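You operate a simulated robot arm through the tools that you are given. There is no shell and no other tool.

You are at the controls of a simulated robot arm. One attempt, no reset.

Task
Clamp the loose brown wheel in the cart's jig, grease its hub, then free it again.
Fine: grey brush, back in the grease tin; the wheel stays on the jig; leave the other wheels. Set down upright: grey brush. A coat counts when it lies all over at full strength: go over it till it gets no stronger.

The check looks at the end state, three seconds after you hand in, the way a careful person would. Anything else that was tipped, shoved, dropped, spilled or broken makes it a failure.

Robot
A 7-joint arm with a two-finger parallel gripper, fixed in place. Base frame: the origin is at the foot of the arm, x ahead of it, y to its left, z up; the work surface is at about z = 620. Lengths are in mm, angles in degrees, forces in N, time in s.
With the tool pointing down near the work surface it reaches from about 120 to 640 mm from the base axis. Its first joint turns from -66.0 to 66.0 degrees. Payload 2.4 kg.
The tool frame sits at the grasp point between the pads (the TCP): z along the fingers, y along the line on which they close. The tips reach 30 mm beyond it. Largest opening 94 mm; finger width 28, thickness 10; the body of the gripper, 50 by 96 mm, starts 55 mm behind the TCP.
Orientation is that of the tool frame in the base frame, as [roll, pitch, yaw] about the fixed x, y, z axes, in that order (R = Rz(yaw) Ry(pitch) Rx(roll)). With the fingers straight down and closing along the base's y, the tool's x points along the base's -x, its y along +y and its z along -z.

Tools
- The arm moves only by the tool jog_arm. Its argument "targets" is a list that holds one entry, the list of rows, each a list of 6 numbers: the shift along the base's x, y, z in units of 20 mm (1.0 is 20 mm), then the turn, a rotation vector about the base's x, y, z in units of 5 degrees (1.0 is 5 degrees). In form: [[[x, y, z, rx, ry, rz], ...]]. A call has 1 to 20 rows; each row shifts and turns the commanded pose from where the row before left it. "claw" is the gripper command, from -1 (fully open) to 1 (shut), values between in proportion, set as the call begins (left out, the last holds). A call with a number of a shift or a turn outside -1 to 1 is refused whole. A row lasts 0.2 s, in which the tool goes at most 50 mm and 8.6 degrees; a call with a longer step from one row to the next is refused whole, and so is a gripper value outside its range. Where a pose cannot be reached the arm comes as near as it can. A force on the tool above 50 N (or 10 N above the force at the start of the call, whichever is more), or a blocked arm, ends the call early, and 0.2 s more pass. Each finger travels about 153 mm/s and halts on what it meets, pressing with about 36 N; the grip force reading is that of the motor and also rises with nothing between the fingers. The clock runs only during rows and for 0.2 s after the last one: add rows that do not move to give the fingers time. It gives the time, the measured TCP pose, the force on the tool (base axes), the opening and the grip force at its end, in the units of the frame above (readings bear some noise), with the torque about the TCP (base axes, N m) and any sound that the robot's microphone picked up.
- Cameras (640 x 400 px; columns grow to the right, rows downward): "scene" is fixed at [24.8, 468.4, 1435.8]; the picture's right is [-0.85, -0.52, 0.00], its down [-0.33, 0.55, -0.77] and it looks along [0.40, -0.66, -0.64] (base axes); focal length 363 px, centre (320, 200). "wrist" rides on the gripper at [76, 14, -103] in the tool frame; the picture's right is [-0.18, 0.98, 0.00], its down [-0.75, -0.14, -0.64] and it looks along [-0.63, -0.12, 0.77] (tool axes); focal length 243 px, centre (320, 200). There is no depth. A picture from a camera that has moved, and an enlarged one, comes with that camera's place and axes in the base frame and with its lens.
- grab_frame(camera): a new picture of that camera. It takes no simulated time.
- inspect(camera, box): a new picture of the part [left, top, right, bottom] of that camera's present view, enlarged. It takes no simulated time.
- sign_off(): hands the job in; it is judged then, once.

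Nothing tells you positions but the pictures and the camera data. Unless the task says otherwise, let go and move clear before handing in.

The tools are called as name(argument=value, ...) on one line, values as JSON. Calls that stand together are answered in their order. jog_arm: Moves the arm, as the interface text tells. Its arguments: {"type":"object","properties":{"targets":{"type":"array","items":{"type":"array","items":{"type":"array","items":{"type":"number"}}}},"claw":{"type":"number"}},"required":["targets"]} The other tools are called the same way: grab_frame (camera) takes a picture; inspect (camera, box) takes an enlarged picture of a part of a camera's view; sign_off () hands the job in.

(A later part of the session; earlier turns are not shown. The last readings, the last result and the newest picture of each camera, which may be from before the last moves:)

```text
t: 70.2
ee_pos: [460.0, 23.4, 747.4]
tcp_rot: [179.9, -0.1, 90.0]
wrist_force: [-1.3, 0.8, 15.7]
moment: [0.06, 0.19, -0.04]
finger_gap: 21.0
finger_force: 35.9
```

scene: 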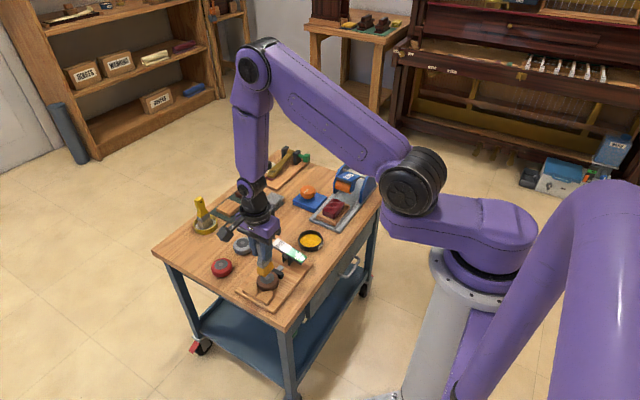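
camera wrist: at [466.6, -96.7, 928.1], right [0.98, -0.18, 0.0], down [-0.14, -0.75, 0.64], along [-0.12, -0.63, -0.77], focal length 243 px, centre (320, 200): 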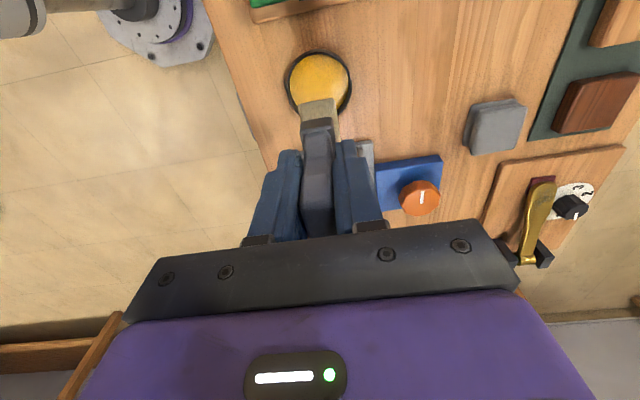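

In contact at about 16 N. Stroking across the hub in x and slightly in y.

jog_arm(targets=[[[0.2, 0, 0, 0, 0, 0], [0.2, 0, 0, 0, 0, 0], [-0.2, 0, 0, 0, 0, 0], [-0.2, 0, 0, 0, 0, 0], [-0.2, 0, 0, 0, 0, 0], [-0.2, 0, 0, 0, 0, 0], [0.2, 0.12, 0, 0, 0, 0], [0.2, 0.12, 0, 0, 0, 0], [0, -0.24, 0, 0, 0, 0], [0, -0.24, 0, 0, 0, 0], [0, 0.24, 0, 0, 0, 0], [0, 0, 0, 0, 0, 0]]])

inspect(camera="wrist", box=[240, 60, 400, 180])

inspect(camera="scene", box=[240, 235, 300, 295])

```text
t: 72.8
ee_pos: [458.9, 22.8, 747.8]
tcp_rot: [-180.0, 0.1, 90.0]
wrist_force: [1.4, -4.2, 4.4]
moment: [-0.39, -0.04, -0.01]
finger_gap: 20.7
finger_force: 35.9
```

```text
3.33 times, centred on (320, 120) of wrist
camera zoom: at [474.2, 98.6, 850.6], right [0.98, -0.19, 0.0], down [-0.14, -0.75, 0.64], along [-0.12, -0.63, -0.77], focal length 809 px, centre (320, 467)
```

zoom: 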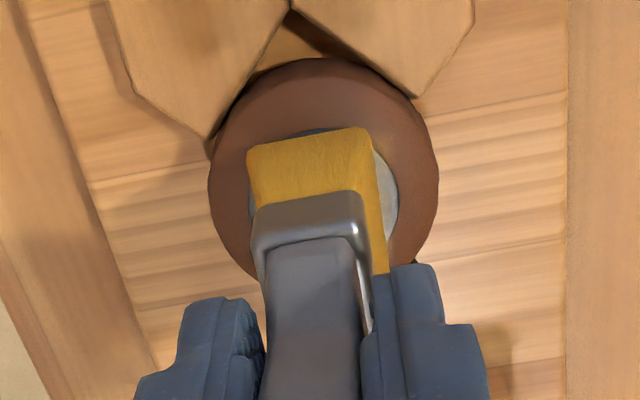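

```text
6.67 times, centred on (270, 265) of scene
camera zoom: at [24.7, 468.4, 1435.8], right [-0.85, -0.52, 0.0], down [-0.33, 0.55, -0.77], along [0.4, -0.66, -0.64], focal length 2417 px, centre (653, -233)
```

zoom: 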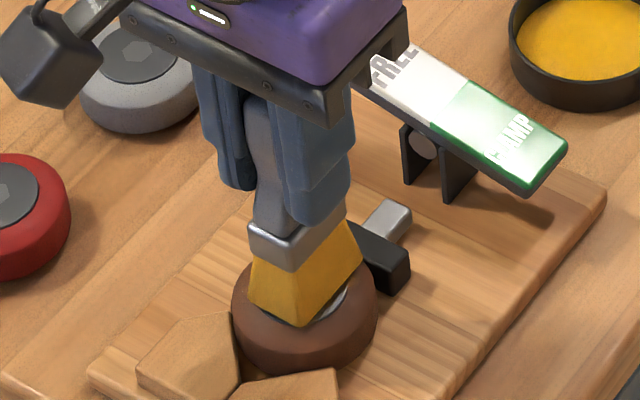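

Lifting briefly to see whether the hub is taking the grease.

jog_arm(targets=[[[0, 0, 0.5, 0, 0, 0], [0, 0, 0.8, 0, 0, 0], [0, -0.5, 0.8, 0, 0, 0], [0, -1, 0.5, 0, 0, 0], [0, -1, 0, 0, 0, 0], [0, 0, 0, 0, 0, 0]]])

inspect(camera="wrist", box=[240, 0, 400, 120])

inspect(camera="scene", box=[240, 235, 300, 295])

```text
t: 74.2
ee_pos: [460.0, -26.4, 799.1]
tcp_rot: [180.0, 0.1, 90.0]
wrist_force: [0.0, -0.7, -0.7]
moment: [0.01, -0.03, -0.02]
finger_gap: 20.6
finger_force: 35.9
```

```text
3.33 times, centred on (320, 60) of wrist
camera zoom: at [474.9, 49.0, 902.5], right [0.98, -0.18, 0.0], down [-0.14, -0.75, 0.64], along [-0.12, -0.63, -0.77], focal length 809 px, centre (320, 667)
```

zoom: 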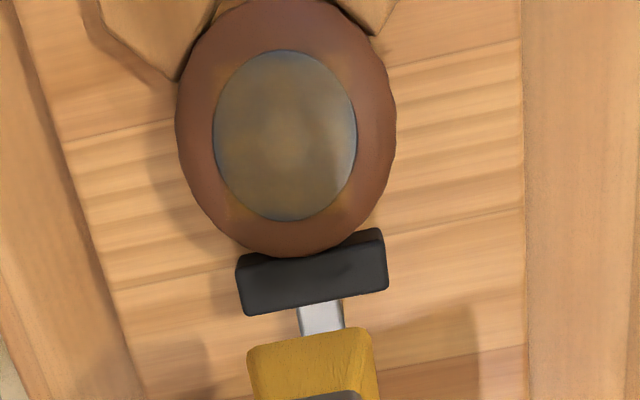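

```text
6.67 times, centred on (270, 265) of scene
camera zoom: at [24.8, 468.4, 1435.8], right [-0.85, -0.52, 0.0], down [-0.33, 0.55, -0.77], along [0.4, -0.66, -0.64], focal length 2417 px, centre (653, -233)
```

zoom: 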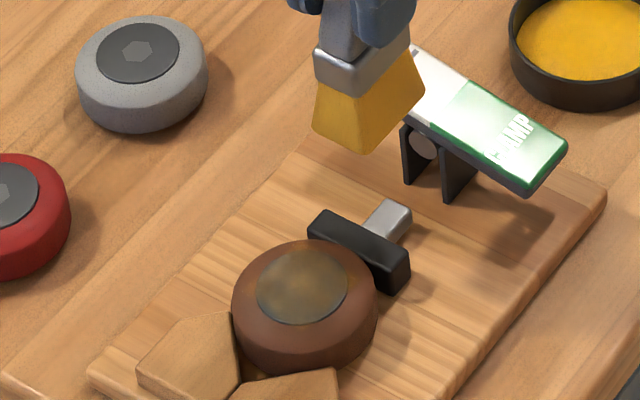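

The coat is building (stronger in the middle, weaker at the rim). Returning to contact and working round in circles to cover the edges.

jog_arm(targets=[[[0, 1, -0.5, 0, 0, 0], [0, 1, -0.4, 0, 0, 0], [0, 0.5, -0.4, 0, 0, 0], [0, 0, -0.7, 0, 0, 0], [0, 0, -0.5, 0, 0, 0], [0, 0, -0.1, 0, 0, 0], [0, 0, 0, 0, 0, 0]]])

jog_arm(targets=[[[0.2, 0, 0, 0, 0, 0], [0.2, 0, 0, 0, 0, 0], [-0.054, 0.2, 0, 0, 0, 0], [-0.146, 0.146, 0, 0, 0, 0], [-0.2, 0.054, 0, 0, 0, 0], [-0.2, -0.054, 0, 0, 0, 0], [-0.146, -0.146, 0, 0, 0, 0], [-0.054, -0.2, 0, 0, 0, 0], [0.054, -0.2, 0, 0, 0, 0], [0.146, -0.146, 0, 0, 0, 0], [0.2, -0.054, 0, 0, 0, 0], [0.2, 0.054, 0, 0, 0, 0], [0.146, 0.146, 0, 0, 0, 0], [0.054, 0.2, 0, 0, 0, 0], [-0.2, 0, 0, 0, 0, 0], [-0.2, 0, 0, 0, 0, 0], [0, 0, 0, 0, 0, 0]]])

inspect(camera="wrist", box=[240, 60, 400, 180])

```text
t: 75.8
ee_pos: [457.9, 22.7, 747.0]
tcp_rot: [-179.8, 0.0, 90.0]
wrist_force: [-0.6, 0.7, -1.1]
moment: [-0.01, -0.02, 0.01]
finger_gap: 20.7
finger_force: 36.4
```

```text
t: 79.4
ee_pos: [459.6, 21.9, 746.6]
tcp_rot: [-180.0, 0.0, 90.0]
wrist_force: [2.1, 0.5, 2.3]
moment: [0.04, -0.15, -0.01]
finger_gap: 20.8
finger_force: 35.7
```

```text
3.33 times, centred on (320, 120) of wrist
camera zoom: at [474.3, 99.1, 850.0], right [0.98, -0.18, 0.0], down [-0.14, -0.75, 0.64], along [-0.12, -0.63, -0.77], focal length 809 px, centre (320, 467)
```

zoom: 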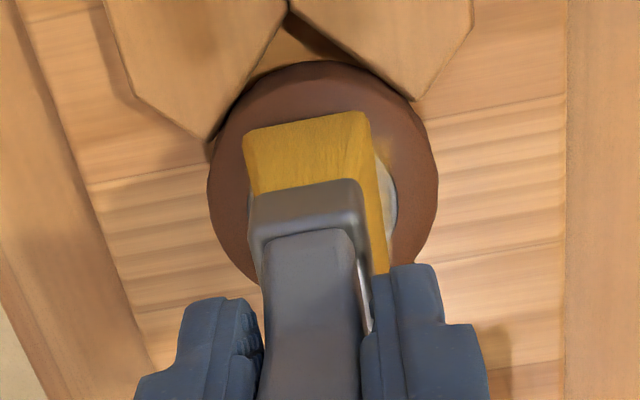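

The brush tilted a few degrees in the grip from the y-motion; x-strokes (along the closing direction) are safer. Lifting to look at the coat.

jog_arm(targets=[[[0, 0, 0.5, 0, 0, 0], [0, 0, 0.8, 0, 0, 0], [0, -0.5, 0.8, 0, 0, 0], [0, -1, 0.5, 0, 0, 0], [0, -1, 0, 0, 0, 0], [0, 0, 0, 0, 0, 0]]])

inspect(camera="wrist", box=[240, 0, 400, 120])

inspect(camera="scene", box=[240, 225, 310, 295])

grab_frame(camera="wrist")

```text
t: 80.8
ee_pos: [458.5, -26.8, 799.9]
tcp_rot: [-179.9, 0.0, 90.0]
wrist_force: [-0.5, 0.6, -0.6]
moment: [0.01, -0.01, 0.0]
finger_gap: 20.7
finger_force: 36.1
```

```text
3.33 times, centred on (320, 60) of wrist
camera zoom: at [473.6, 50.0, 903.1], right [0.98, -0.18, 0.0], down [-0.14, -0.75, 0.64], along [-0.12, -0.63, -0.77], focal length 809 px, centre (320, 667)
```

zoom: 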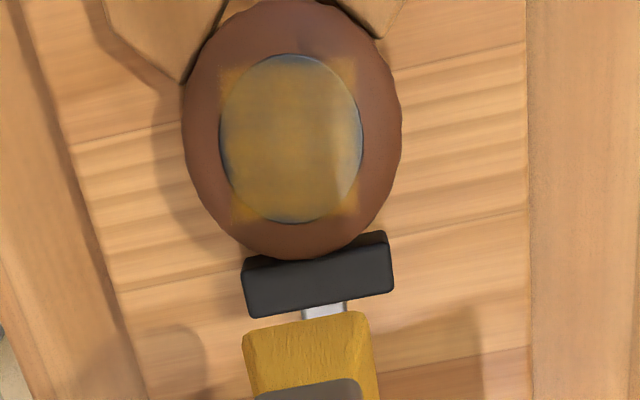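

```text
5.71 times, centred on (275, 260) of scene
camera zoom: at [24.8, 468.4, 1435.8], right [-0.85, -0.52, 0.0], down [-0.33, 0.55, -0.77], along [0.4, -0.66, -0.64], focal length 2072 px, centre (577, -143)
```

zoom: 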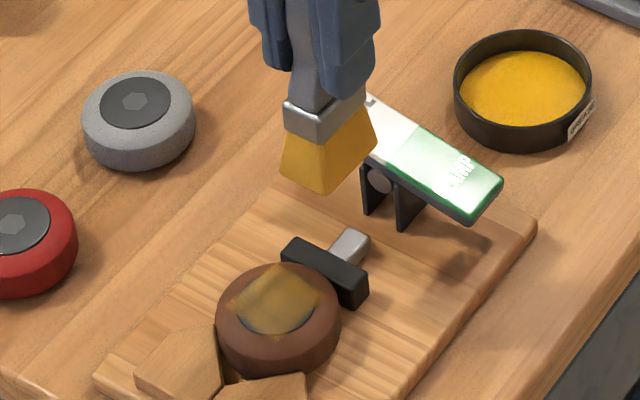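

```text
taken
camera wrist: at [473.6, 50.0, 903.1], right [0.98, -0.18, 0.0], down [-0.14, -0.75, 0.64], along [-0.12, -0.63, -0.77], focal length 243 px, centre (320, 200)
```

wrist: 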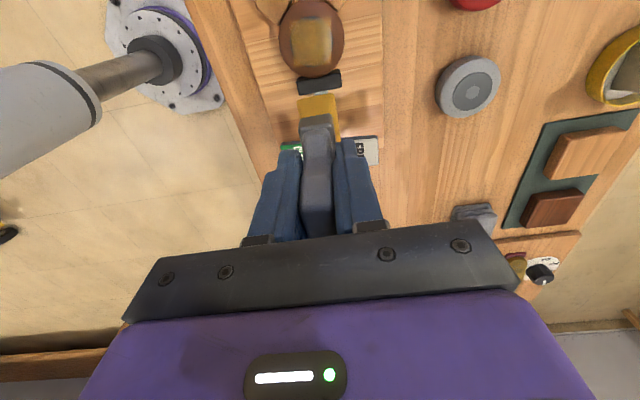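

The coat is growing but the hub's outer edge needs more, and I need to straighten the brush. Going back above the hub centre and pressing squarely to re-seat it.

jog_arm(targets=[[[0.06, 1, -0.5, 0, 0, 0], [0, 1, -0.4, 0, 0, 0], [0, 0.45, -0.4, 0, 0, 0], [0, 0, -0.7, 0, 0, 0], [0, 0, -0.5, 0, 0, 0], [0, 0, -0.1, 0, 0, 0], [0, 0, 0, 0, 0, 0]]])

jog_arm(targets=[[[0, 0, -0.05, 0, 0, 0], [0, 0, 0, 0, 0, 0]]])

jog_arm(targets=[[[0, 0, -0.05, 0, 0, 0], [0, 0, 0, 0, 0, 0]]])

inspect(camera="wrist", box=[240, 60, 400, 180])

```text
t: 82.4
ee_pos: [461.1, 22.4, 747.8]
tcp_rot: [-180.0, 0.1, 90.1]
wrist_force: [-0.5, 0.0, -1.1]
moment: [0.0, -0.04, 0.01]
finger_gap: 20.6
finger_force: 36.0
```

```text
t: 83.0
ee_pos: [461.1, 21.0, 747.0]
tcp_rot: [180.0, -0.1, 90.0]
wrist_force: [0.6, 0.5, -0.5]
moment: [0.0, -0.02, -0.02]
finger_gap: 20.7
finger_force: 36.2
```

```text
t: 83.6
ee_pos: [462.2, 21.4, 746.3]
tcp_rot: [-180.0, 0.0, 90.0]
wrist_force: [-2.7, -3.1, 26.0]
moment: [-0.18, 0.33, 0.01]
finger_gap: 20.7
finger_force: 36.3
```

```text
3.33 times, centred on (320, 120) of wrist
camera zoom: at [475.5, 97.5, 849.7], right [0.98, -0.18, 0.0], down [-0.14, -0.75, 0.64], along [-0.12, -0.63, -0.77], focal length 809 px, centre (320, 467)
```

zoom: 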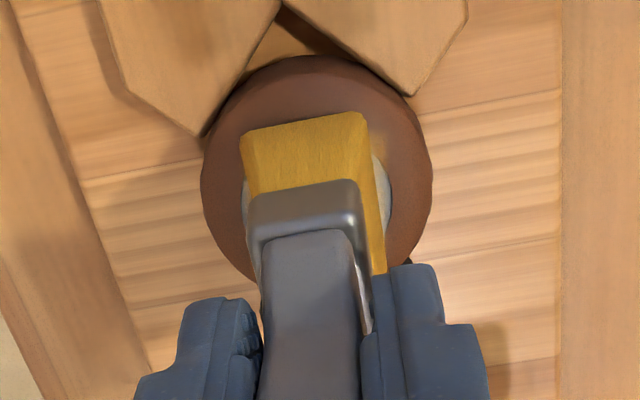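

Still tilted slightly. Dragging +y a few millimetres under this contact should swing the tip back straight.

jog_arm(targets=[[[0, 0.15, 0, 0, 0, 0], [0, 0.15, 0, 0, 0, 0], [0, 0, 0, 0, 0, 0]]])

inspect(camera="wrist", box=[240, 60, 400, 180])

inspect(camera="scene", box=[240, 225, 310, 295])

```text
t: 84.4
ee_pos: [462.8, 28.3, 745.8]
tcp_rot: [-180.0, 0.0, 89.9]
wrist_force: [-0.6, -9.3, 10.7]
moment: [-0.86, 0.03, -0.01]
finger_gap: 20.6
finger_force: 35.8
```

```text
3.33 times, centred on (320, 120) of wrist
camera zoom: at [475.9, 103.6, 848.5], right [0.98, -0.18, 0.0], down [-0.14, -0.75, 0.64], along [-0.12, -0.63, -0.77], focal length 809 px, centre (320, 467)
```

zoom: 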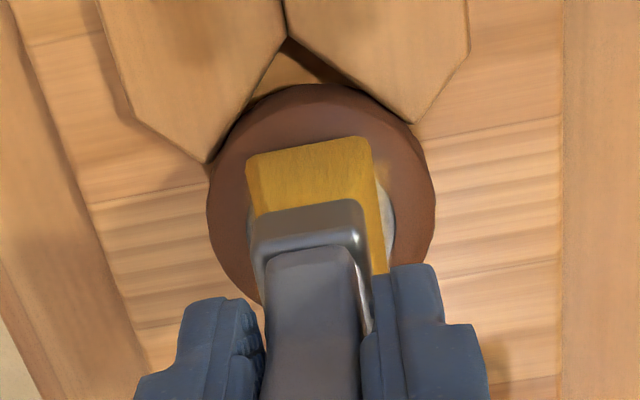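

```text
5.71 times, centred on (275, 260) of scene
camera zoom: at [24.6, 468.3, 1435.8], right [-0.85, -0.52, 0.0], down [-0.33, 0.55, -0.77], along [0.4, -0.66, -0.64], focal length 2072 px, centre (577, -143)
```

zoom: 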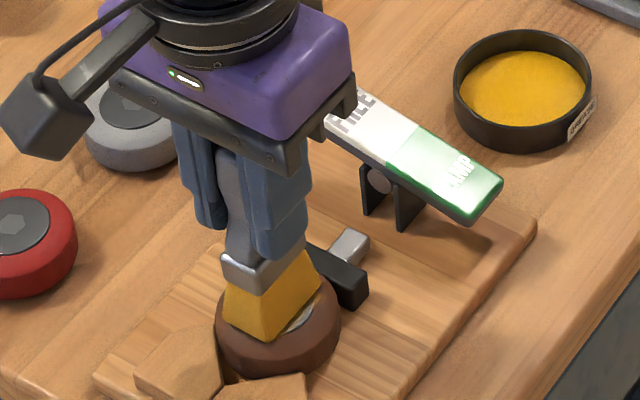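

The brush is nearly straight again. Doing x-strokes here (slightly +y of centre), then lifting, shifting, and repeating at other y offsets.

jog_arm(targets=[[[0.2, 0, 0, 0, 0, 0], [0.2, 0, 0, 0, 0, 0], [0.1, 0, 0, 0, 0, 0], [-0.25, 0, 0, 0, 0, 0], [-0.25, 0, 0, 0, 0, 0], [-0.25, 0, 0, 0, 0, 0], [-0.25, 0, 0, 0, 0, 0], [-0.12, 0, 0, 0, 0, 0], [0.25, 0, 0, 0, 0, 0], [0.25, 0, 0, 0, 0, 0], [0.25, 0, 0, 0, 0, 0], [0.25, 0, 0, 0, 0, 0], [-0.25, 0, 0, 0, 0, 0], [-0.25, 0, 0, 0, 0, 0], [0, 0, 0, 0, 0, 0]]])

inspect(camera="wrist", box=[240, 60, 400, 180])

```text
t: 87.6
ee_pos: [458.3, 27.0, 745.0]
tcp_rot: [-179.9, 0.0, 89.9]
wrist_force: [0.2, -0.3, -0.9]
moment: [0.0, -0.01, -0.01]
finger_gap: 20.5
finger_force: 36.1
```

```text
3.33 times, centred on (320, 120) of wrist
camera zoom: at [473.4, 103.7, 848.6], right [0.98, -0.18, 0.0], down [-0.14, -0.75, 0.64], along [-0.12, -0.63, -0.77], focal length 809 px, centre (320, 467)
```

zoom: 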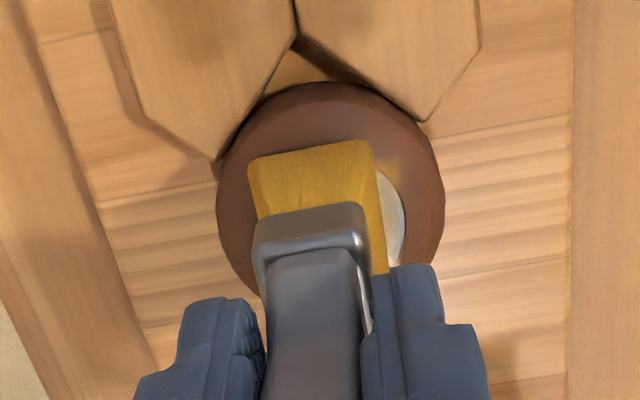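

Contact was lost (force ~0) as the brush straightened. Feeling down again and then stroking in x.

jog_arm(targets=[[[0.1, 0, -0.05, 0, 0, 0], [0, 0, 0, 0, 0, 0]]])

jog_arm(targets=[[[0, 0, -0.04, 0, 0, 0], [0, 0, 0, 0, 0, 0]]])

```text
t: 88.2
ee_pos: [460.6, 27.8, 743.8]
tcp_rot: [-179.9, 0.0, 90.0]
wrist_force: [-5.2, -1.1, 15.8]
moment: [-0.18, 0.4, -0.03]
finger_gap: 20.9
finger_force: 36.4
```

```text
t: 88.8
ee_pos: [460.3, 28.9, 743.8]
tcp_rot: [-180.0, 0.1, 90.0]
wrist_force: [-5.9, -0.5, 36.1]
moment: [-0.22, 0.52, -0.04]
finger_gap: 20.8
finger_force: 36.1
```

Good contact. Stroking in x here.

jog_arm(targets=[[[0, 0, 0.015, 0, 0, 0], [0.2, 0, 0, 0, 0, 0], [0.2, 0, 0, 0, 0, 0], [0.1, 0, 0, 0, 0, 0], [-0.25, 0, 0, 0, 0, 0], [-0.25, 0, 0, 0, 0, 0], [-0.25, 0, 0, 0, 0, 0], [-0.25, 0, 0, 0, 0, 0], [0.25, 0, 0, 0, 0, 0], [0.25, 0, 0, 0, 0, 0], [0.25, 0, 0, 0, 0, 0], [0.25, 0, 0, 0, 0, 0], [-0.25, 0, 0, 0, 0, 0], [-0.25, 0, 0, 0, 0, 0], [0, 0, 0, 0, 0, 0]]])

jog_arm(targets=[[[0, 0, 0.5, 0, 0, 0], [0, 0, 0.8, 0, 0, 0], [0, -0.5, 0.8, 0, 0, 0], [0, -1, 0.5, 0, 0, 0], [0, -1, 0, 0, 0, 0], [0, 0, 0, 0, 0, 0]]])

inspect(camera="wrist", box=[240, 0, 400, 120])

inspect(camera="scene", box=[240, 225, 310, 295])

```text
t: 92.0
ee_pos: [459.4, 27.8, 744.2]
tcp_rot: [-179.9, 0.1, 90.0]
wrist_force: [0.2, 0.1, -0.7]
moment: [0.0, 0.02, 0.01]
finger_gap: 20.8
finger_force: 35.8
```

```text
t: 93.4
ee_pos: [459.8, -22.6, 795.5]
tcp_rot: [-179.9, 0.0, 90.0]
wrist_force: [0.0, 0.1, -1.1]
moment: [0.0, 0.0, 0.01]
finger_gap: 20.7
finger_force: 36.0
```

```text
3.33 times, centred on (320, 60) of wrist
camera zoom: at [475.4, 53.4, 898.5], right [0.98, -0.18, 0.0], down [-0.14, -0.75, 0.64], along [-0.12, -0.63, -0.77], focal length 809 px, centre (320, 667)
```

zoom: 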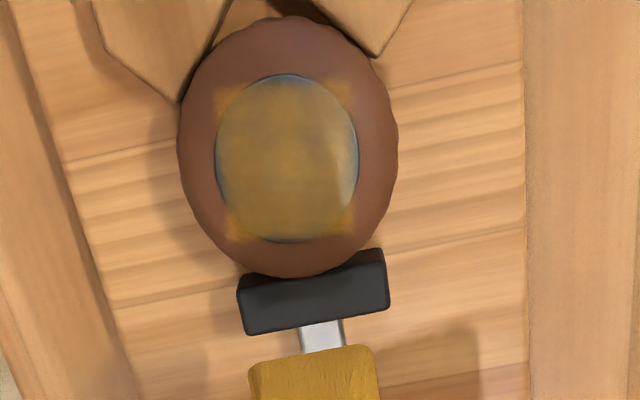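

```text
5.71 times, centred on (275, 260) of scene
camera zoom: at [24.8, 468.4, 1435.8], right [-0.85, -0.52, 0.0], down [-0.33, 0.55, -0.77], along [0.4, -0.66, -0.64], focal length 2072 px, centre (577, -143)
```

zoom: 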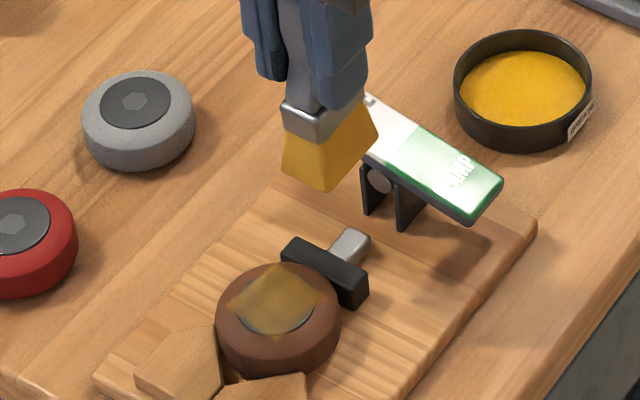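

The coat occupies a square over the hub, not yet full strength. I'll do a pass on the -y side with x-strokes, keeping a steady light press.

jog_arm(targets=[[[0, 1, -0.5, 0, 0, 0], [0, 0.95, -0.5, 0, 0, 0], [0, 0, -0.6, 0, 0, 0], [0, 0, -0.6, 0, 0, 0], [0, 0, -0.35, 0, 0, 0], [0, 0, -0.05, 0, 0, 0], [0, 0, 0, 0, 0, 0]]])

jog_arm(targets=[[[0, 0, -0.04, 0, 0, 0], [0, 0, 0, 0, 0, 0]]])

```text
t: 95.0
ee_pos: [459.9, 16.9, 744.1]
tcp_rot: [-180.0, 0.1, 90.1]
wrist_force: [-0.2, -0.4, -1.6]
moment: [0.01, 0.01, -0.01]
finger_gap: 20.4
finger_force: 35.8
```

```text
t: 95.6
ee_pos: [459.9, 17.0, 744.8]
tcp_rot: [-179.8, 0.0, 89.9]
wrist_force: [-0.9, 1.4, 6.4]
moment: [0.11, 0.12, 0.02]
finger_gap: 20.6
finger_force: 35.4
```

jog_arm(targets=[[[0, 0, -0.02, 0, 0, 0], [0.25, 0, 0, 0, 0, 0], [0.25, 0, 0, 0, 0, 0], [0.1, 0, -0.01, 0, 0, 0], [-0.25, 0, 0, 0, 0, 0], [-0.25, 0, -0.01, 0, 0, 0], [-0.25, 0, 0, 0, 0, 0], [-0.25, 0, -0.01, 0, 0, 0], [-0.2, 0, 0, 0, 0, 0], [0.25, 0, -0.01, 0, 0, 0], [0.25, 0, 0, 0, 0, 0], [0.25, 0, -0.01, 0, 0, 0], [0.25, 0, 0, 0, 0, 0], [0.2, 0, 0, 0, 0, 0], [-0.25, 0, 0, 0, 0, 0], [-0.25, 0, 0, 0, 0, 0], [-0.1, 0, 0, 0, 0, 0]]])

inspect(camera="wrist", box=[240, 60, 400, 180])

inspect(camera="scene", box=[240, 225, 310, 295])

```text
t: 99.2
ee_pos: [460.6, 17.3, 741.6]
tcp_rot: [179.9, 0.0, 90.1]
wrist_force: [0.8, -0.5, -0.7]
moment: [0.03, 0.01, -0.01]
finger_gap: 20.4
finger_force: 35.9
```

```text
3.33 times, centred on (320, 120) of wrist
camera zoom: at [475.1, 93.3, 844.7], right [0.98, -0.18, 0.0], down [-0.14, -0.75, 0.64], along [-0.12, -0.63, -0.77], focal length 809 px, centre (320, 467)
```

zoom: 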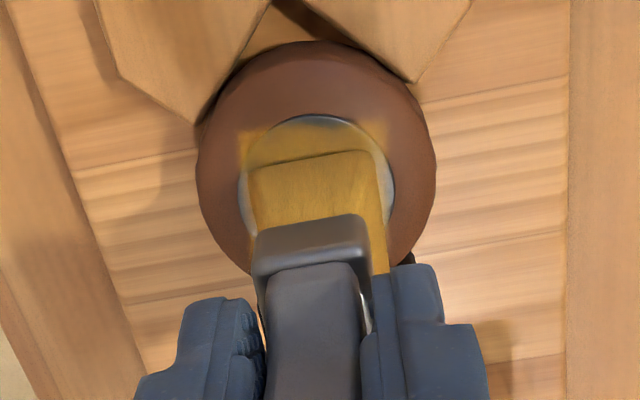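

```text
5.71 times, centred on (275, 260) of scene
camera zoom: at [24.8, 468.4, 1435.8], right [-0.85, -0.52, 0.0], down [-0.33, 0.55, -0.77], along [0.4, -0.66, -0.64], focal length 2072 px, centre (577, -143)
```

zoom: 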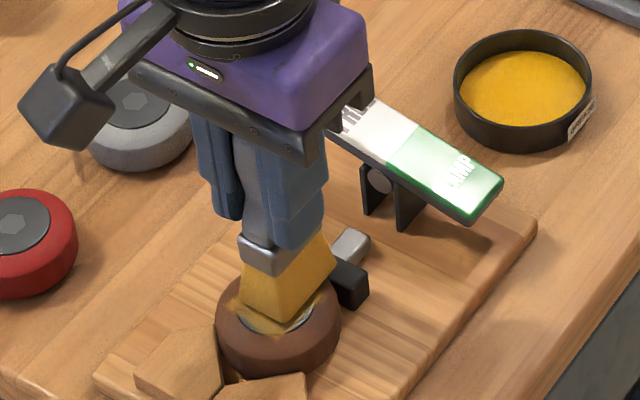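

Moving off again to see the current state of the coat.

jog_arm(targets=[[[0, 0, 0.5, 0, 0, 0], [0, 0, 0.8, 0, 0, 0], [0, -0.5, 0.8, 0, 0, 0], [0, -1, 0.5, 0, 0, 0], [0, -0.8, 0, 0, 0, 0], [0, 0, 0, 0, 0, 0]]])

inspect(camera="wrist", box=[250, 0, 370, 90])

inspect(camera="scene", box=[250, 250, 290, 290])

```text
t: 100.6
ee_pos: [460.0, -29.7, 794.6]
tcp_rot: [-179.8, 0.0, 90.0]
wrist_force: [0.1, 0.3, -0.5]
moment: [0.0, -0.01, 0.01]
finger_gap: 20.7
finger_force: 36.0
```

```text
4.44 times, centred on (310, 45) of wrist
camera zoom: at [474.6, 47.0, 897.8], right [0.98, -0.18, 0.0], down [-0.14, -0.75, 0.64], along [-0.12, -0.63, -0.77], focal length 1078 px, centre (364, 889)
```

zoom: 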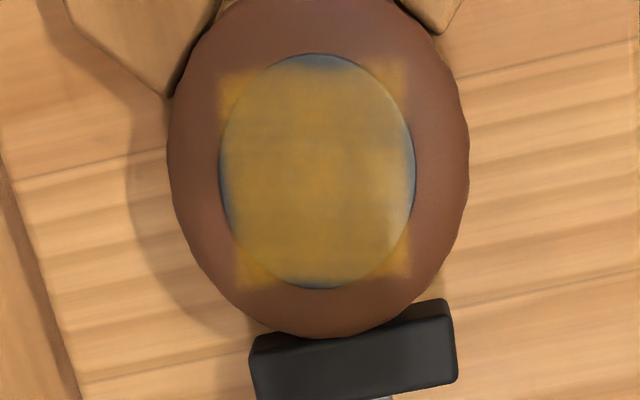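

```text
10.00 times, centred on (270, 270) of scene
camera zoom: at [24.8, 468.4, 1435.8], right [-0.85, -0.52, 0.0], down [-0.33, 0.55, -0.77], along [0.4, -0.66, -0.64], focal length 3626 px, centre (820, -500)
```

zoom: 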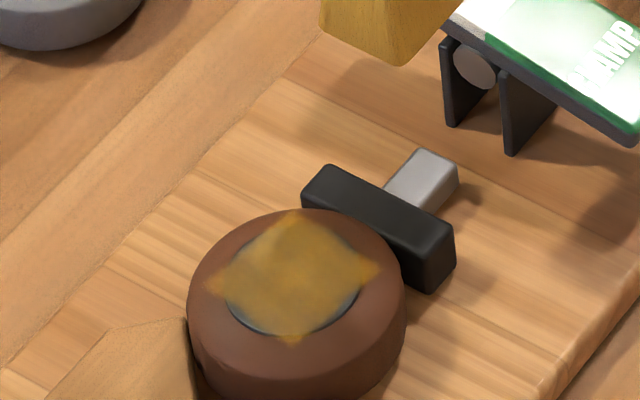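

The coat covers a fixed square over the hub and keeps getting stronger. Going back for further passes at the centre.

jog_arm(targets=[[[0.03, 1, -0.5, 0, 0, 0], [0, 1, -0.5, 0, 0, 0], [0, 0.65, -0.6, 0, 0, 0], [0, 0, -0.6, 0, 0, 0], [0, 0, -0.35, 0, 0, 0], [0, 0, -0.05, 0, 0, 0], [0, 0, 0, 0, 0, 0]]])

jog_arm(targets=[[[0, 0, -0.04, 0, 0, 0], [0, 0, 0, 0, 0, 0]]])

```text
t: 102.2
ee_pos: [461.3, 25.3, 742.1]
tcp_rot: [-180.0, -0.1, 90.0]
wrist_force: [-0.3, 0.0, 0.1]
moment: [-0.01, -0.04, 0.0]
finger_gap: 20.7
finger_force: 36.1
```

```text
t: 102.8
ee_pos: [461.1, 24.2, 741.3]
tcp_rot: [-179.9, -0.1, 90.1]
wrist_force: [0.1, -0.4, -0.6]
moment: [0.01, 0.03, -0.03]
finger_gap: 20.4
finger_force: 36.0
```

jog_arm(targets=[[[0, 0, -0.04, 0, 0, 0], [0, 0, 0, 0, 0, 0]]])

jog_arm(targets=[[[0, 0, -0.02, 0, 0, 0], [0, 0, 0, 0, 0, 0]]])

```text
t: 103.4
ee_pos: [462.0, 24.9, 740.5]
tcp_rot: [-179.9, 0.1, 90.0]
wrist_force: [-0.3, 0.0, 0.6]
moment: [0.02, 0.01, 0.0]
finger_gap: 20.7
finger_force: 36.2
```

```text
t: 104.0
ee_pos: [462.1, 23.7, 740.4]
tcp_rot: [-180.0, -0.1, 89.9]
wrist_force: [-1.4, 0.4, 15.7]
moment: [0.05, 0.18, 0.0]
finger_gap: 20.8
finger_force: 35.8
```

In contact at ~16 N (I see the brush creeping up in the grip slowly, acceptable). Gentle x-strokes.

jog_arm(targets=[[[0.15, 0, 0, 0, 0, 0], [0.15, 0, 0, 0, 0, 0], [0.15, 0, 0, 0, 0, 0], [-0.15, 0, 0, 0, 0, 0], [-0.15, 0, 0, 0, 0, 0], [-0.15, 0, 0, 0, 0, 0], [-0.15, 0, 0, 0, 0, 0], [-0.15, 0, 0, 0, 0, 0], [-0.15, 0, 0, 0, 0, 0], [0.15, 0, 0, 0, 0, 0], [0.15, 0, 0, 0, 0, 0], [0.15, 0, 0, 0, 0, 0]]])

inspect(camera="wrist", box=[240, 60, 400, 180])

```text
t: 106.6
ee_pos: [458.6, 25.1, 738.7]
tcp_rot: [-179.4, 0.0, 90.0]
wrist_force: [-15.6, -1.0, 23.0]
moment: [-0.09, 1.12, -0.07]
finger_gap: 21.3
finger_force: 35.9
```

```text
3.33 times, centred on (320, 120) of wrist
camera zoom: at [473.5, 99.7, 842.3], right [0.98, -0.18, -0.01], down [-0.13, -0.75, 0.64], along [-0.13, -0.63, -0.77], focal length 809 px, centre (320, 467)
```

zoom: 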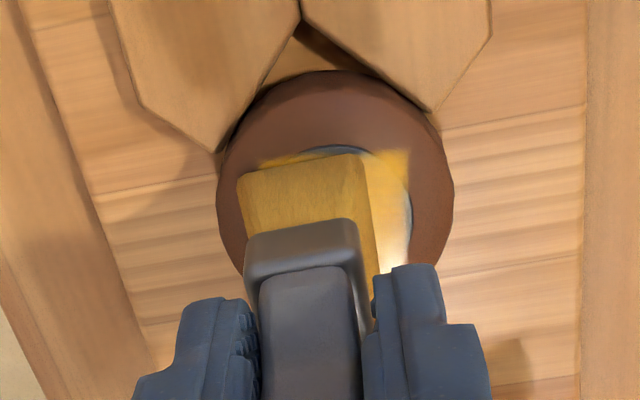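

Contact held this time, and the coat looks much yellower. Continuing with another set of strokes.

jog_arm(targets=[[[0.15, 0, 0, 0, 0, 0], [0.15, 0, 0, 0, 0, 0], [0.15, 0, 0, 0, 0, 0], [-0.15, 0, 0, 0, 0, 0], [-0.15, 0, 0, 0, 0, 0], [-0.15, 0, 0, 0, 0, 0], [-0.15, 0, 0, 0, 0, 0], [-0.15, 0, 0, 0, 0, 0], [0.15, 0, 0, 0, 0, 0], [0.15, 0, 0, 0, 0, 0], [0, 0, 0, 0, 0, 0]]])

jog_arm(targets=[[[0, 0, 0.5, 0, 0, 0], [0, 0, 0.8, 0, 0, 0], [0, -0.5, 0.8, 0, 0, 0], [0, -1, 0.5, 0, 0, 0], [0, -1, 0, 0, 0, 0], [0, 0, 0, 0, 0, 0]]])

inspect(camera="wrist", box=[250, 0, 370, 90])

inspect(camera="scene", box=[250, 230, 310, 290])

grab_frame(camera="wrist")

```text
t: 109.0
ee_pos: [461.5, 24.4, 740.3]
tcp_rot: [180.0, 0.0, 89.9]
wrist_force: [0.4, -0.7, -0.3]
moment: [0.02, 0.01, 0.01]
finger_gap: 20.7
finger_force: 35.7
```

```text
t: 110.4
ee_pos: [462.3, -24.6, 792.2]
tcp_rot: [-179.8, 0.0, 90.0]
wrist_force: [0.2, 0.0, -0.8]
moment: [-0.03, 0.02, 0.01]
finger_gap: 20.6
finger_force: 36.3
```

```text
4.44 times, centred on (310, 45) of wrist
camera zoom: at [476.6, 50.2, 895.3], right [0.98, -0.18, 0.0], down [-0.14, -0.75, 0.64], along [-0.12, -0.63, -0.77], focal length 1078 px, centre (364, 889)
```

zoom: 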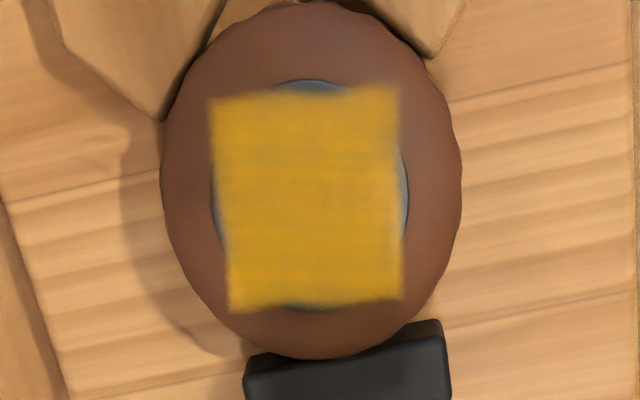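

```text
6.67 times, centred on (280, 260) of scene
camera zoom: at [24.8, 468.4, 1435.8], right [-0.85, -0.52, 0.0], down [-0.33, 0.55, -0.77], along [0.4, -0.66, -0.64], focal length 2417 px, centre (587, -200)
```

zoom: 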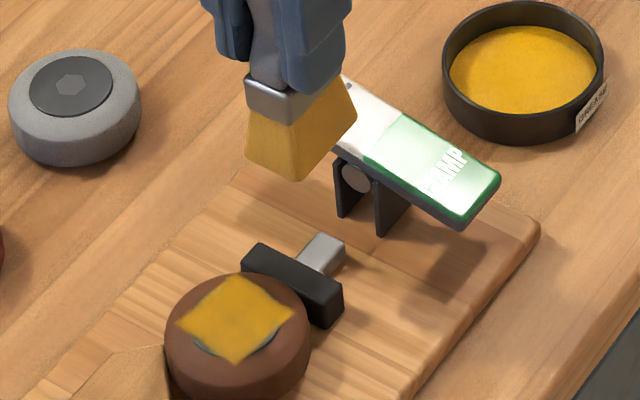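

```text
taken
camera wrist: at [476.6, 50.2, 895.3], right [0.98, -0.18, 0.0], down [-0.14, -0.75, 0.64], along [-0.12, -0.63, -0.77], focal length 243 px, centre (320, 200)
```

wrist: 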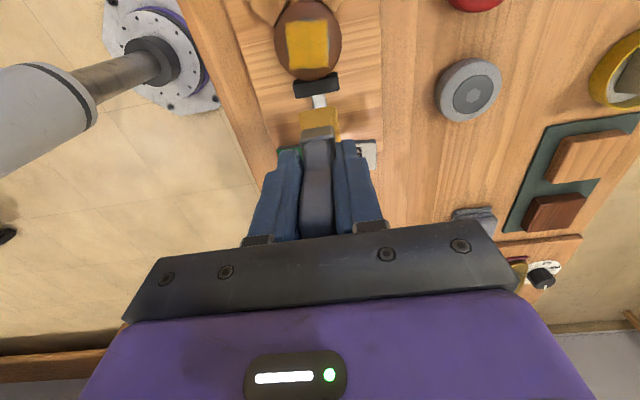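

The coat is now vivid and nearly opaque. I'll do further passes on the +y and -y sides until it stops changing.

jog_arm(targets=[[[-0.05, 1, -0.5, 0, 0, 0], [0, 1, -0.5, 0, 0, 0], [0, 0.7, -0.6, 0, 0, 0], [0, 0, -0.6, 0, 0, 0], [0, 0, -0.35, 0, 0, 0], [0, 0, -0.05, 0, 0, 0], [0, 0, 0, 0, 0, 0]]])

jog_arm(targets=[[[0, 0, -0.04, 0, 0, 0], [0, 0, 0, 0, 0, 0]]])

jog_arm(targets=[[[0, 0, -0.03, 0, 0, 0], [0, 0, 0, 0, 0, 0]]])

```text
t: 112.0
ee_pos: [460.8, 26.8, 739.8]
tcp_rot: [-179.9, 0.0, 90.1]
wrist_force: [0.9, -0.7, -0.9]
moment: [-0.03, -0.03, 0.02]
finger_gap: 20.6
finger_force: 36.2
```

```text
t: 112.6
ee_pos: [461.5, 28.2, 738.5]
tcp_rot: [-179.8, 0.1, 89.9]
wrist_force: [0.1, 0.1, -1.1]
moment: [0.04, 0.02, -0.01]
finger_gap: 20.7
finger_force: 36.4
```

```text
t: 113.2
ee_pos: [460.5, 28.6, 738.5]
tcp_rot: [-179.9, 0.0, 90.0]
wrist_force: [-0.4, 0.2, -0.6]
moment: [0.01, 0.02, 0.02]
finger_gap: 20.7
finger_force: 35.6
```

jog_arm(targets=[[[0, 0, -0.04, 0, 0, 0], [0, 0, 0, 0, 0, 0]]])

jog_arm(targets=[[[0, 0, -0.03, 0, 0, 0], [0, 0, 0, 0, 0, 0]]])

inspect(camera="wrist", box=[240, 60, 400, 180])

```text
t: 113.8
ee_pos: [458.7, 29.1, 737.9]
tcp_rot: [-179.9, 0.0, 90.0]
wrist_force: [-3.0, 0.4, 20.6]
moment: [-0.07, 0.23, -0.03]
finger_gap: 20.6
finger_force: 35.6
```

```text
t: 114.4
ee_pos: [459.8, 28.9, 737.4]
tcp_rot: [179.9, 0.0, 90.0]
wrist_force: [-3.7, 1.7, 38.4]
moment: [-0.16, 0.34, -0.01]
finger_gap: 20.6
finger_force: 36.0
```

```text
3.33 times, centred on (320, 120) of wrist
camera zoom: at [475.1, 104.3, 841.3], right [0.98, -0.18, 0.0], down [-0.14, -0.75, 0.64], along [-0.12, -0.63, -0.77], focal length 809 px, centre (320, 467)
```

zoom: 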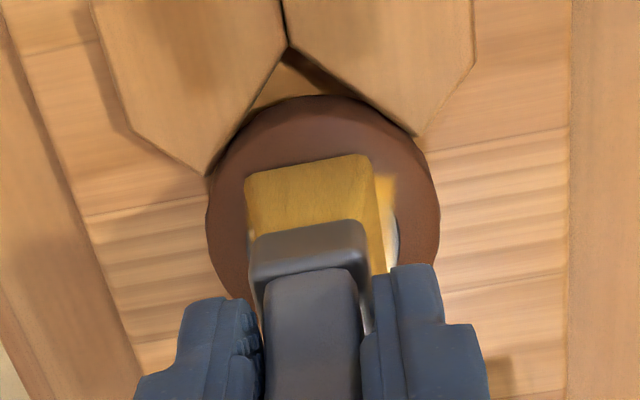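

Contact is firm; the brush has crept ~10 mm up in the grip, so I'll ease slightly and stroke gently.

jog_arm(targets=[[[0, 0, 0.01, 0, 0, 0], [0.15, 0, 0, 0, 0, 0], [0.15, 0, 0, 0, 0, 0], [0.15, 0, 0, 0, 0, 0], [-0.15, 0, 0, 0, 0, 0], [-0.15, 0, 0, 0, 0, 0], [-0.15, 0, 0, 0, 0, 0], [-0.15, 0, 0, 0, 0, 0], [-0.15, 0, 0, 0, 0, 0], [-0.15, 0, 0, 0, 0, 0], [0.15, 0, 0, 0, 0, 0], [0.15, 0, 0, 0, 0, 0], [0.15, 0, 0, 0, 0, 0]]])

jog_arm(targets=[[[0, 0, 0.5, 0, 0, 0], [0, 0, 0.8, 0, 0, 0], [0, -0.5, 0.8, 0, 0, 0], [0, -1, 0.5, 0, 0, 0], [0, -1, 0, 0, 0, 0], [0, 0, 0, 0, 0, 0]]])

inspect(camera="wrist", box=[250, 0, 370, 90])

inspect(camera="scene", box=[250, 230, 310, 290])

```text
t: 115.3
ee_pos: [463.6, 27.1, 736.1]
tcp_rot: [-179.1, 0.1, 90.0]
wrist_force: [-7.4, 0.9, 17.7]
moment: [-0.13, 0.6, -0.03]
finger_gap: 20.9
finger_force: 36.1
stopped in row 4: the force on the tool passed its limit at 51 N (the readings are from after the stop); the commanded pose is now the measured one
```

```text
t: 116.8
ee_pos: [462.5, -21.4, 789.4]
tcp_rot: [-179.3, -0.1, 90.1]
wrist_force: [-0.5, 0.2, -0.8]
moment: [-0.01, 0.01, 0.02]
finger_gap: 20.6
finger_force: 36.2
```

```text
4.44 times, centred on (310, 45) of wrist
camera zoom: at [479.4, 54.9, 892.1], right [0.98, -0.18, -0.01], down [-0.13, -0.75, 0.64], along [-0.13, -0.63, -0.77], focal length 1078 px, centre (364, 889)
```

zoom: 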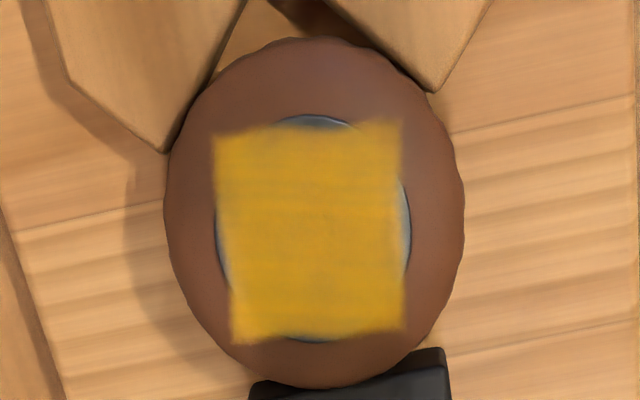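

```text
6.67 times, centred on (280, 260) of scene
camera zoom: at [24.8, 468.4, 1435.8], right [-0.85, -0.52, 0.0], down [-0.33, 0.55, -0.77], along [0.4, -0.66, -0.64], focal length 2417 px, centre (587, -200)
```

zoom: 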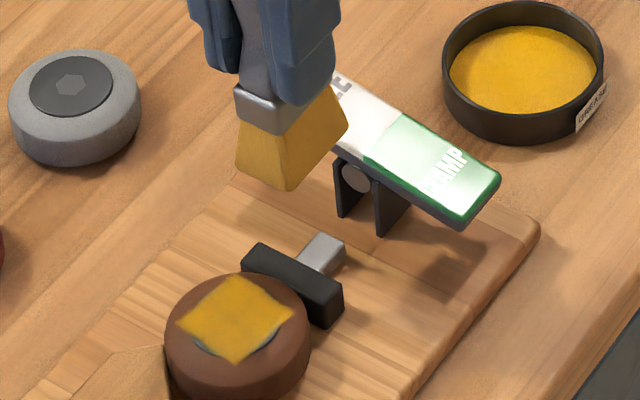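

The coat looks saturated in most places. I'll correct a 0.8° tool tilt caused by the stop and make one more pass on the -y/centre part to confirm it doesn't get stronger.

jog_arm(targets=[[[-0.08, 1, -0.5, 0, -0.15, 0], [0, 0.8, -0.5, 0, 0, 0], [0, 0.3, -0.6, 0, 0, 0], [0, 0, -0.6, 0, 0, 0], [0, 0, -0.3, 0, 0, 0], [0, 0, 0, 0, 0, 0], [0, 0, 0, 0, 0, 0]]])

jog_arm(targets=[[[0, 0, -0.05, 0, 0, 0], [0, 0, 0, 0, 0, 0]]])

inspect(camera="wrist", box=[240, 60, 400, 180])

```text
t: 118.3
ee_pos: [461.9, 20.4, 738.3]
tcp_rot: [179.9, 0.0, 89.9]
wrist_force: [-0.6, 0.3, -0.7]
moment: [0.01, 0.03, 0.0]
finger_gap: 20.6
finger_force: 35.6
```

```text
t: 119.0
ee_pos: [461.3, 21.0, 738.1]
tcp_rot: [179.9, 0.0, 90.0]
wrist_force: [-1.5, -0.3, 11.0]
moment: [0.01, 0.16, -0.02]
finger_gap: 20.4
finger_force: 36.5
```

```text
3.33 times, centred on (320, 120) of wrist
camera zoom: at [476.2, 96.6, 840.8], right [0.98, -0.18, 0.0], down [-0.14, -0.75, 0.64], along [-0.12, -0.63, -0.77], focal length 809 px, centre (320, 467)
```

zoom: 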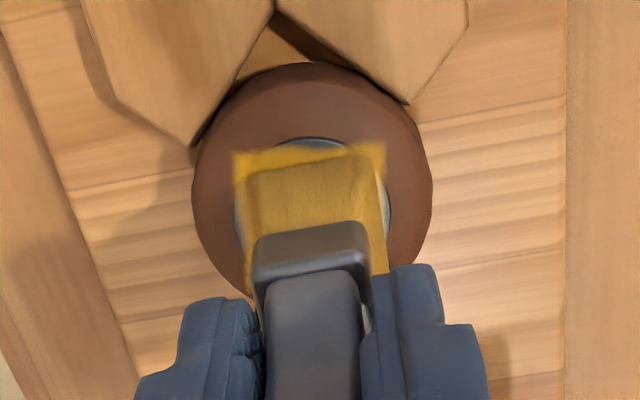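

Contact at 11 N. Stroking ±9 mm in x.

jog_arm(targets=[[[0.15, 0, 0, 0, 0, 0], [0.15, 0, 0, 0, 0, 0], [0.15, 0, 0, 0, 0, 0], [-0.15, 0, 0, 0, 0, 0], [-0.15, 0, 0, 0, 0, 0], [-0.15, 0, 0, 0, 0, 0], [-0.15, 0, 0, 0, 0, 0], [-0.15, 0, 0, 0, 0, 0], [-0.15, 0, 0, 0, 0, 0], [0.15, 0, 0, 0, 0, 0], [0.15, 0, 0, 0, 0, 0], [0.15, 0, 0, 0, 0, 0], [0.15, 0, 0, 0, 0, 0], [0.15, 0, 0, 0, 0, 0], [-0.15, 0, 0, 0, 0, 0], [-0.15, 0, 0, 0, 0, 0], [0, 0, 0, 0, 0, 0]]])

jog_arm(targets=[[[0, 0, 0.5, 0, 0, 0], [0, 0, 0.8, 0, 0, 0], [0, -0.5, 0.8, 0, 0, 0], [0, -1, 0.5, 0, 0, 0], [0, -0.8, 0, 0, 0, 0], [0, 0, 0, 0, 0, 0]]])

inspect(camera="wrist", box=[250, 0, 370, 90])

inspect(camera="scene", box=[250, 230, 310, 290])

```text
t: 122.5
ee_pos: [463.0, 20.5, 737.6]
tcp_rot: [179.7, 0.0, 90.0]
wrist_force: [1.2, 0.1, 1.6]
moment: [0.06, -0.13, 0.0]
finger_gap: 20.5
finger_force: 36.0
```

```text
t: 124.0
ee_pos: [462.3, -25.6, 789.9]
tcp_rot: [179.9, 0.0, 90.0]
wrist_force: [-0.4, -0.4, -0.9]
moment: [0.0, 0.02, -0.02]
finger_gap: 20.6
finger_force: 36.2
```

```text
4.44 times, centred on (310, 45) of wrist
camera zoom: at [476.3, 50.7, 893.2], right [0.98, -0.18, 0.0], down [-0.14, -0.75, 0.64], along [-0.12, -0.63, -0.77], focal length 1078 px, centre (364, 889)
```

zoom: 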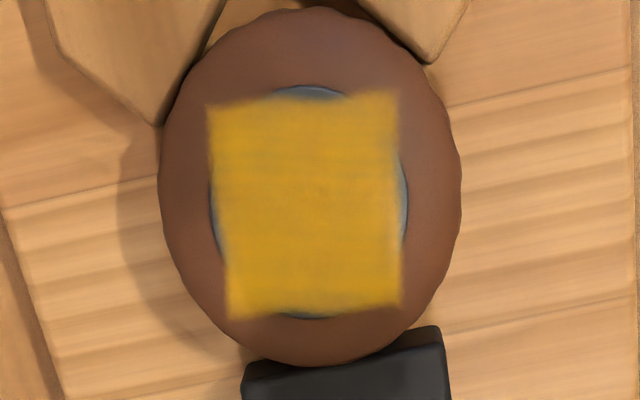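

```text
6.67 times, centred on (280, 260) of scene
camera zoom: at [24.8, 468.4, 1435.8], right [-0.85, -0.52, 0.0], down [-0.33, 0.55, -0.77], along [0.4, -0.66, -0.64], focal length 2417 px, centre (587, -200)
```

zoom: 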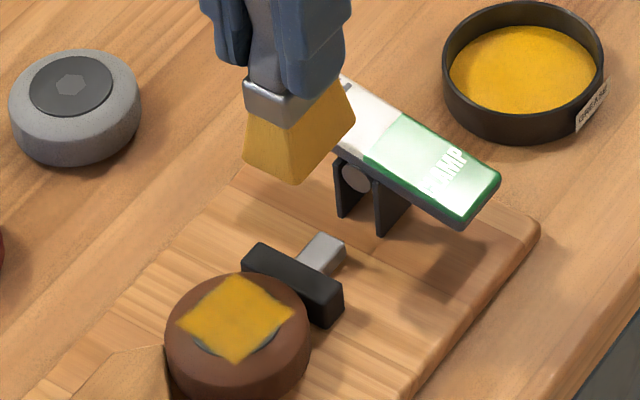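

Practically unchanged. One more light full pass on the +y side, where the previous one was cut short.

jog_arm(targets=[[[-0.05, 1, -0.5, 0, 0, 0], [0, 1, -0.5, 0, 0, 0], [0, 0.7, -0.6, 0, 0, 0], [0, 0, -0.6, 0, 0, 0], [0, 0, -0.35, 0, 0, 0], [0, 0, 0, 0, 0, 0], [0, 0, 0, 0, 0, 0]]])

jog_arm(targets=[[[0, 0, -0.05, 0, 0, 0], [0, 0, 0, 0, 0, 0]]])

jog_arm(targets=[[[0, 0, -0.03, 0, 0, 0], [0, 0, 0, 0, 0, 0]]])

```text
t: 125.5
ee_pos: [460.8, 28.4, 739.2]
tcp_rot: [179.8, 0.0, 90.1]
wrist_force: [0.2, 0.2, -0.1]
moment: [0.02, 0.03, 0.01]
finger_gap: 20.6
finger_force: 35.9
```

```text
t: 126.2
ee_pos: [460.1, 28.0, 738.3]
tcp_rot: [179.8, 0.0, 90.0]
wrist_force: [0.3, -0.6, -1.1]
moment: [-0.02, 0.04, -0.01]
finger_gap: 20.7
finger_force: 36.3
```

```text
t: 126.8
ee_pos: [460.2, 27.6, 736.8]
tcp_rot: [179.9, 0.0, 90.0]
wrist_force: [-0.6, -0.6, -0.4]
moment: [0.03, 0.0, 0.01]
finger_gap: 20.6
finger_force: 36.2
```

jog_arm(targets=[[[0, 0, -0.03, 0, 0, 0], [0, 0, 0, 0, 0, 0]]])

jog_arm(targets=[[[0, 0, -0.02, 0, 0, 0], [0, 0, 0, 0, 0, 0]]])

```text
t: 127.3
ee_pos: [460.5, 27.3, 737.9]
tcp_rot: [179.8, 0.0, 90.0]
wrist_force: [-2.2, 0.0, 9.1]
moment: [-0.04, 0.16, -0.01]
finger_gap: 20.8
finger_force: 36.2
```

```text
t: 128.0
ee_pos: [460.6, 28.1, 737.0]
tcp_rot: [179.8, 0.0, 90.0]
wrist_force: [-3.7, 0.6, 31.8]
moment: [-0.14, 0.36, -0.04]
finger_gap: 20.9
finger_force: 35.8
```

jog_arm(targets=[[[0, 0, 0.02, 0, 0, 0], [-0.15, 0, 0, 0, 0, 0], [-0.15, 0, 0, 0, 0, 0], [-0.15, 0, 0, 0, 0, 0], [0.15, 0, 0, 0, 0, 0], [0.15, 0, 0, 0, 0, 0], [0.15, 0, 0, 0, 0, 0], [0.15, 0, 0, 0, 0, 0], [0.15, 0, 0, 0, 0, 0], [0.15, 0, 0, 0, 0, 0], [-0.15, 0, 0, 0, 0, 0], [-0.15, 0, 0, 0, 0, 0], [-0.15, 0, 0, 0, 0, 0], [0, 0, 0, 0, 0, 0]]])

jog_arm(targets=[[[0, 0, 0.5, 0, 0, 0], [0, 0, 0.8, 0, 0, 0], [0, -0.5, 0.8, 0, 0, 0], [0, -1, 0.5, 0, 0, 0], [0, -1, 0, 0, 0, 0], [0, 0, 0, 0, 0, 0]]])

inspect(camera="wrist", box=[250, 0, 370, 90])

grab_frame(camera="wrist")

inspect(camera="scene", box=[250, 230, 310, 290])

```text
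t: 129.6
ee_pos: [457.5, 26.4, 736.5]
tcp_rot: [-179.3, 0.0, 89.9]
wrist_force: [-4.1, -0.3, 14.1]
moment: [-0.11, 0.22, -0.02]
finger_gap: 20.6
finger_force: 35.7
stopped in row 8: the force on the tool passed its limit at 52 N (the readings are from after the stop); the commanded pose is now the measured one
```

```text
t: 131.0
ee_pos: [459.0, -22.8, 787.5]
tcp_rot: [-179.4, -0.1, 90.0]
wrist_force: [-0.7, 0.4, -0.9]
moment: [0.0, 0.0, 0.01]
finger_gap: 21.0
finger_force: 35.8
```

```text
4.44 times, centred on (310, 45) of wrist
camera zoom: at [474.2, 53.7, 891.1], right [0.98, -0.18, -0.01], down [-0.13, -0.75, 0.64], along [-0.13, -0.63, -0.77], focal length 1078 px, centre (364, 889)
```

zoom: 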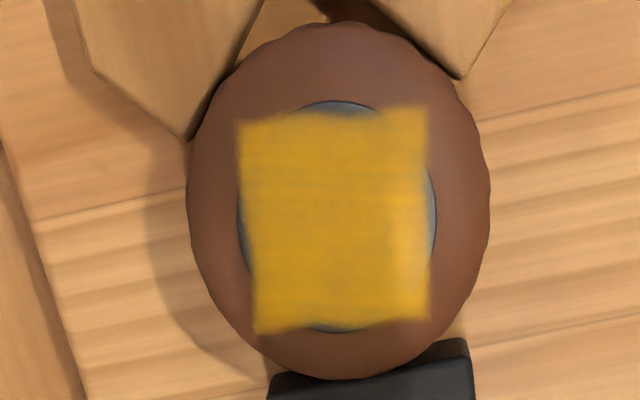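

```text
taken
camera wrist: at [474.2, 53.7, 891.1], right [0.98, -0.18, -0.01], down [-0.13, -0.75, 0.64], along [-0.13, -0.63, -0.77], focal length 243 px, centre (320, 200)
```

wrist: 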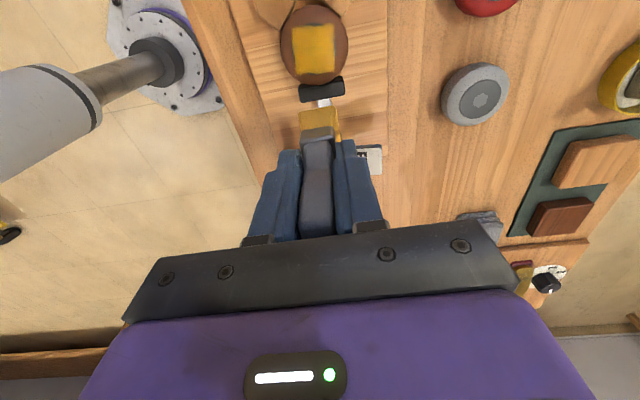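

```text
6.67 times, centred on (280, 260) of scene
camera zoom: at [24.8, 468.4, 1435.8], right [-0.85, -0.52, 0.0], down [-0.33, 0.55, -0.77], along [0.4, -0.66, -0.64], focal length 2417 px, centre (587, -200)
```

zoom: 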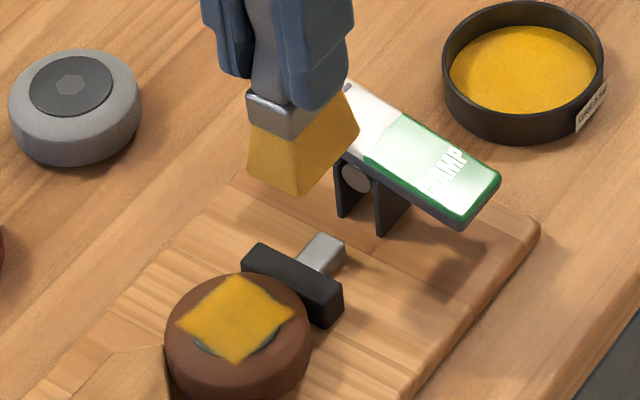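

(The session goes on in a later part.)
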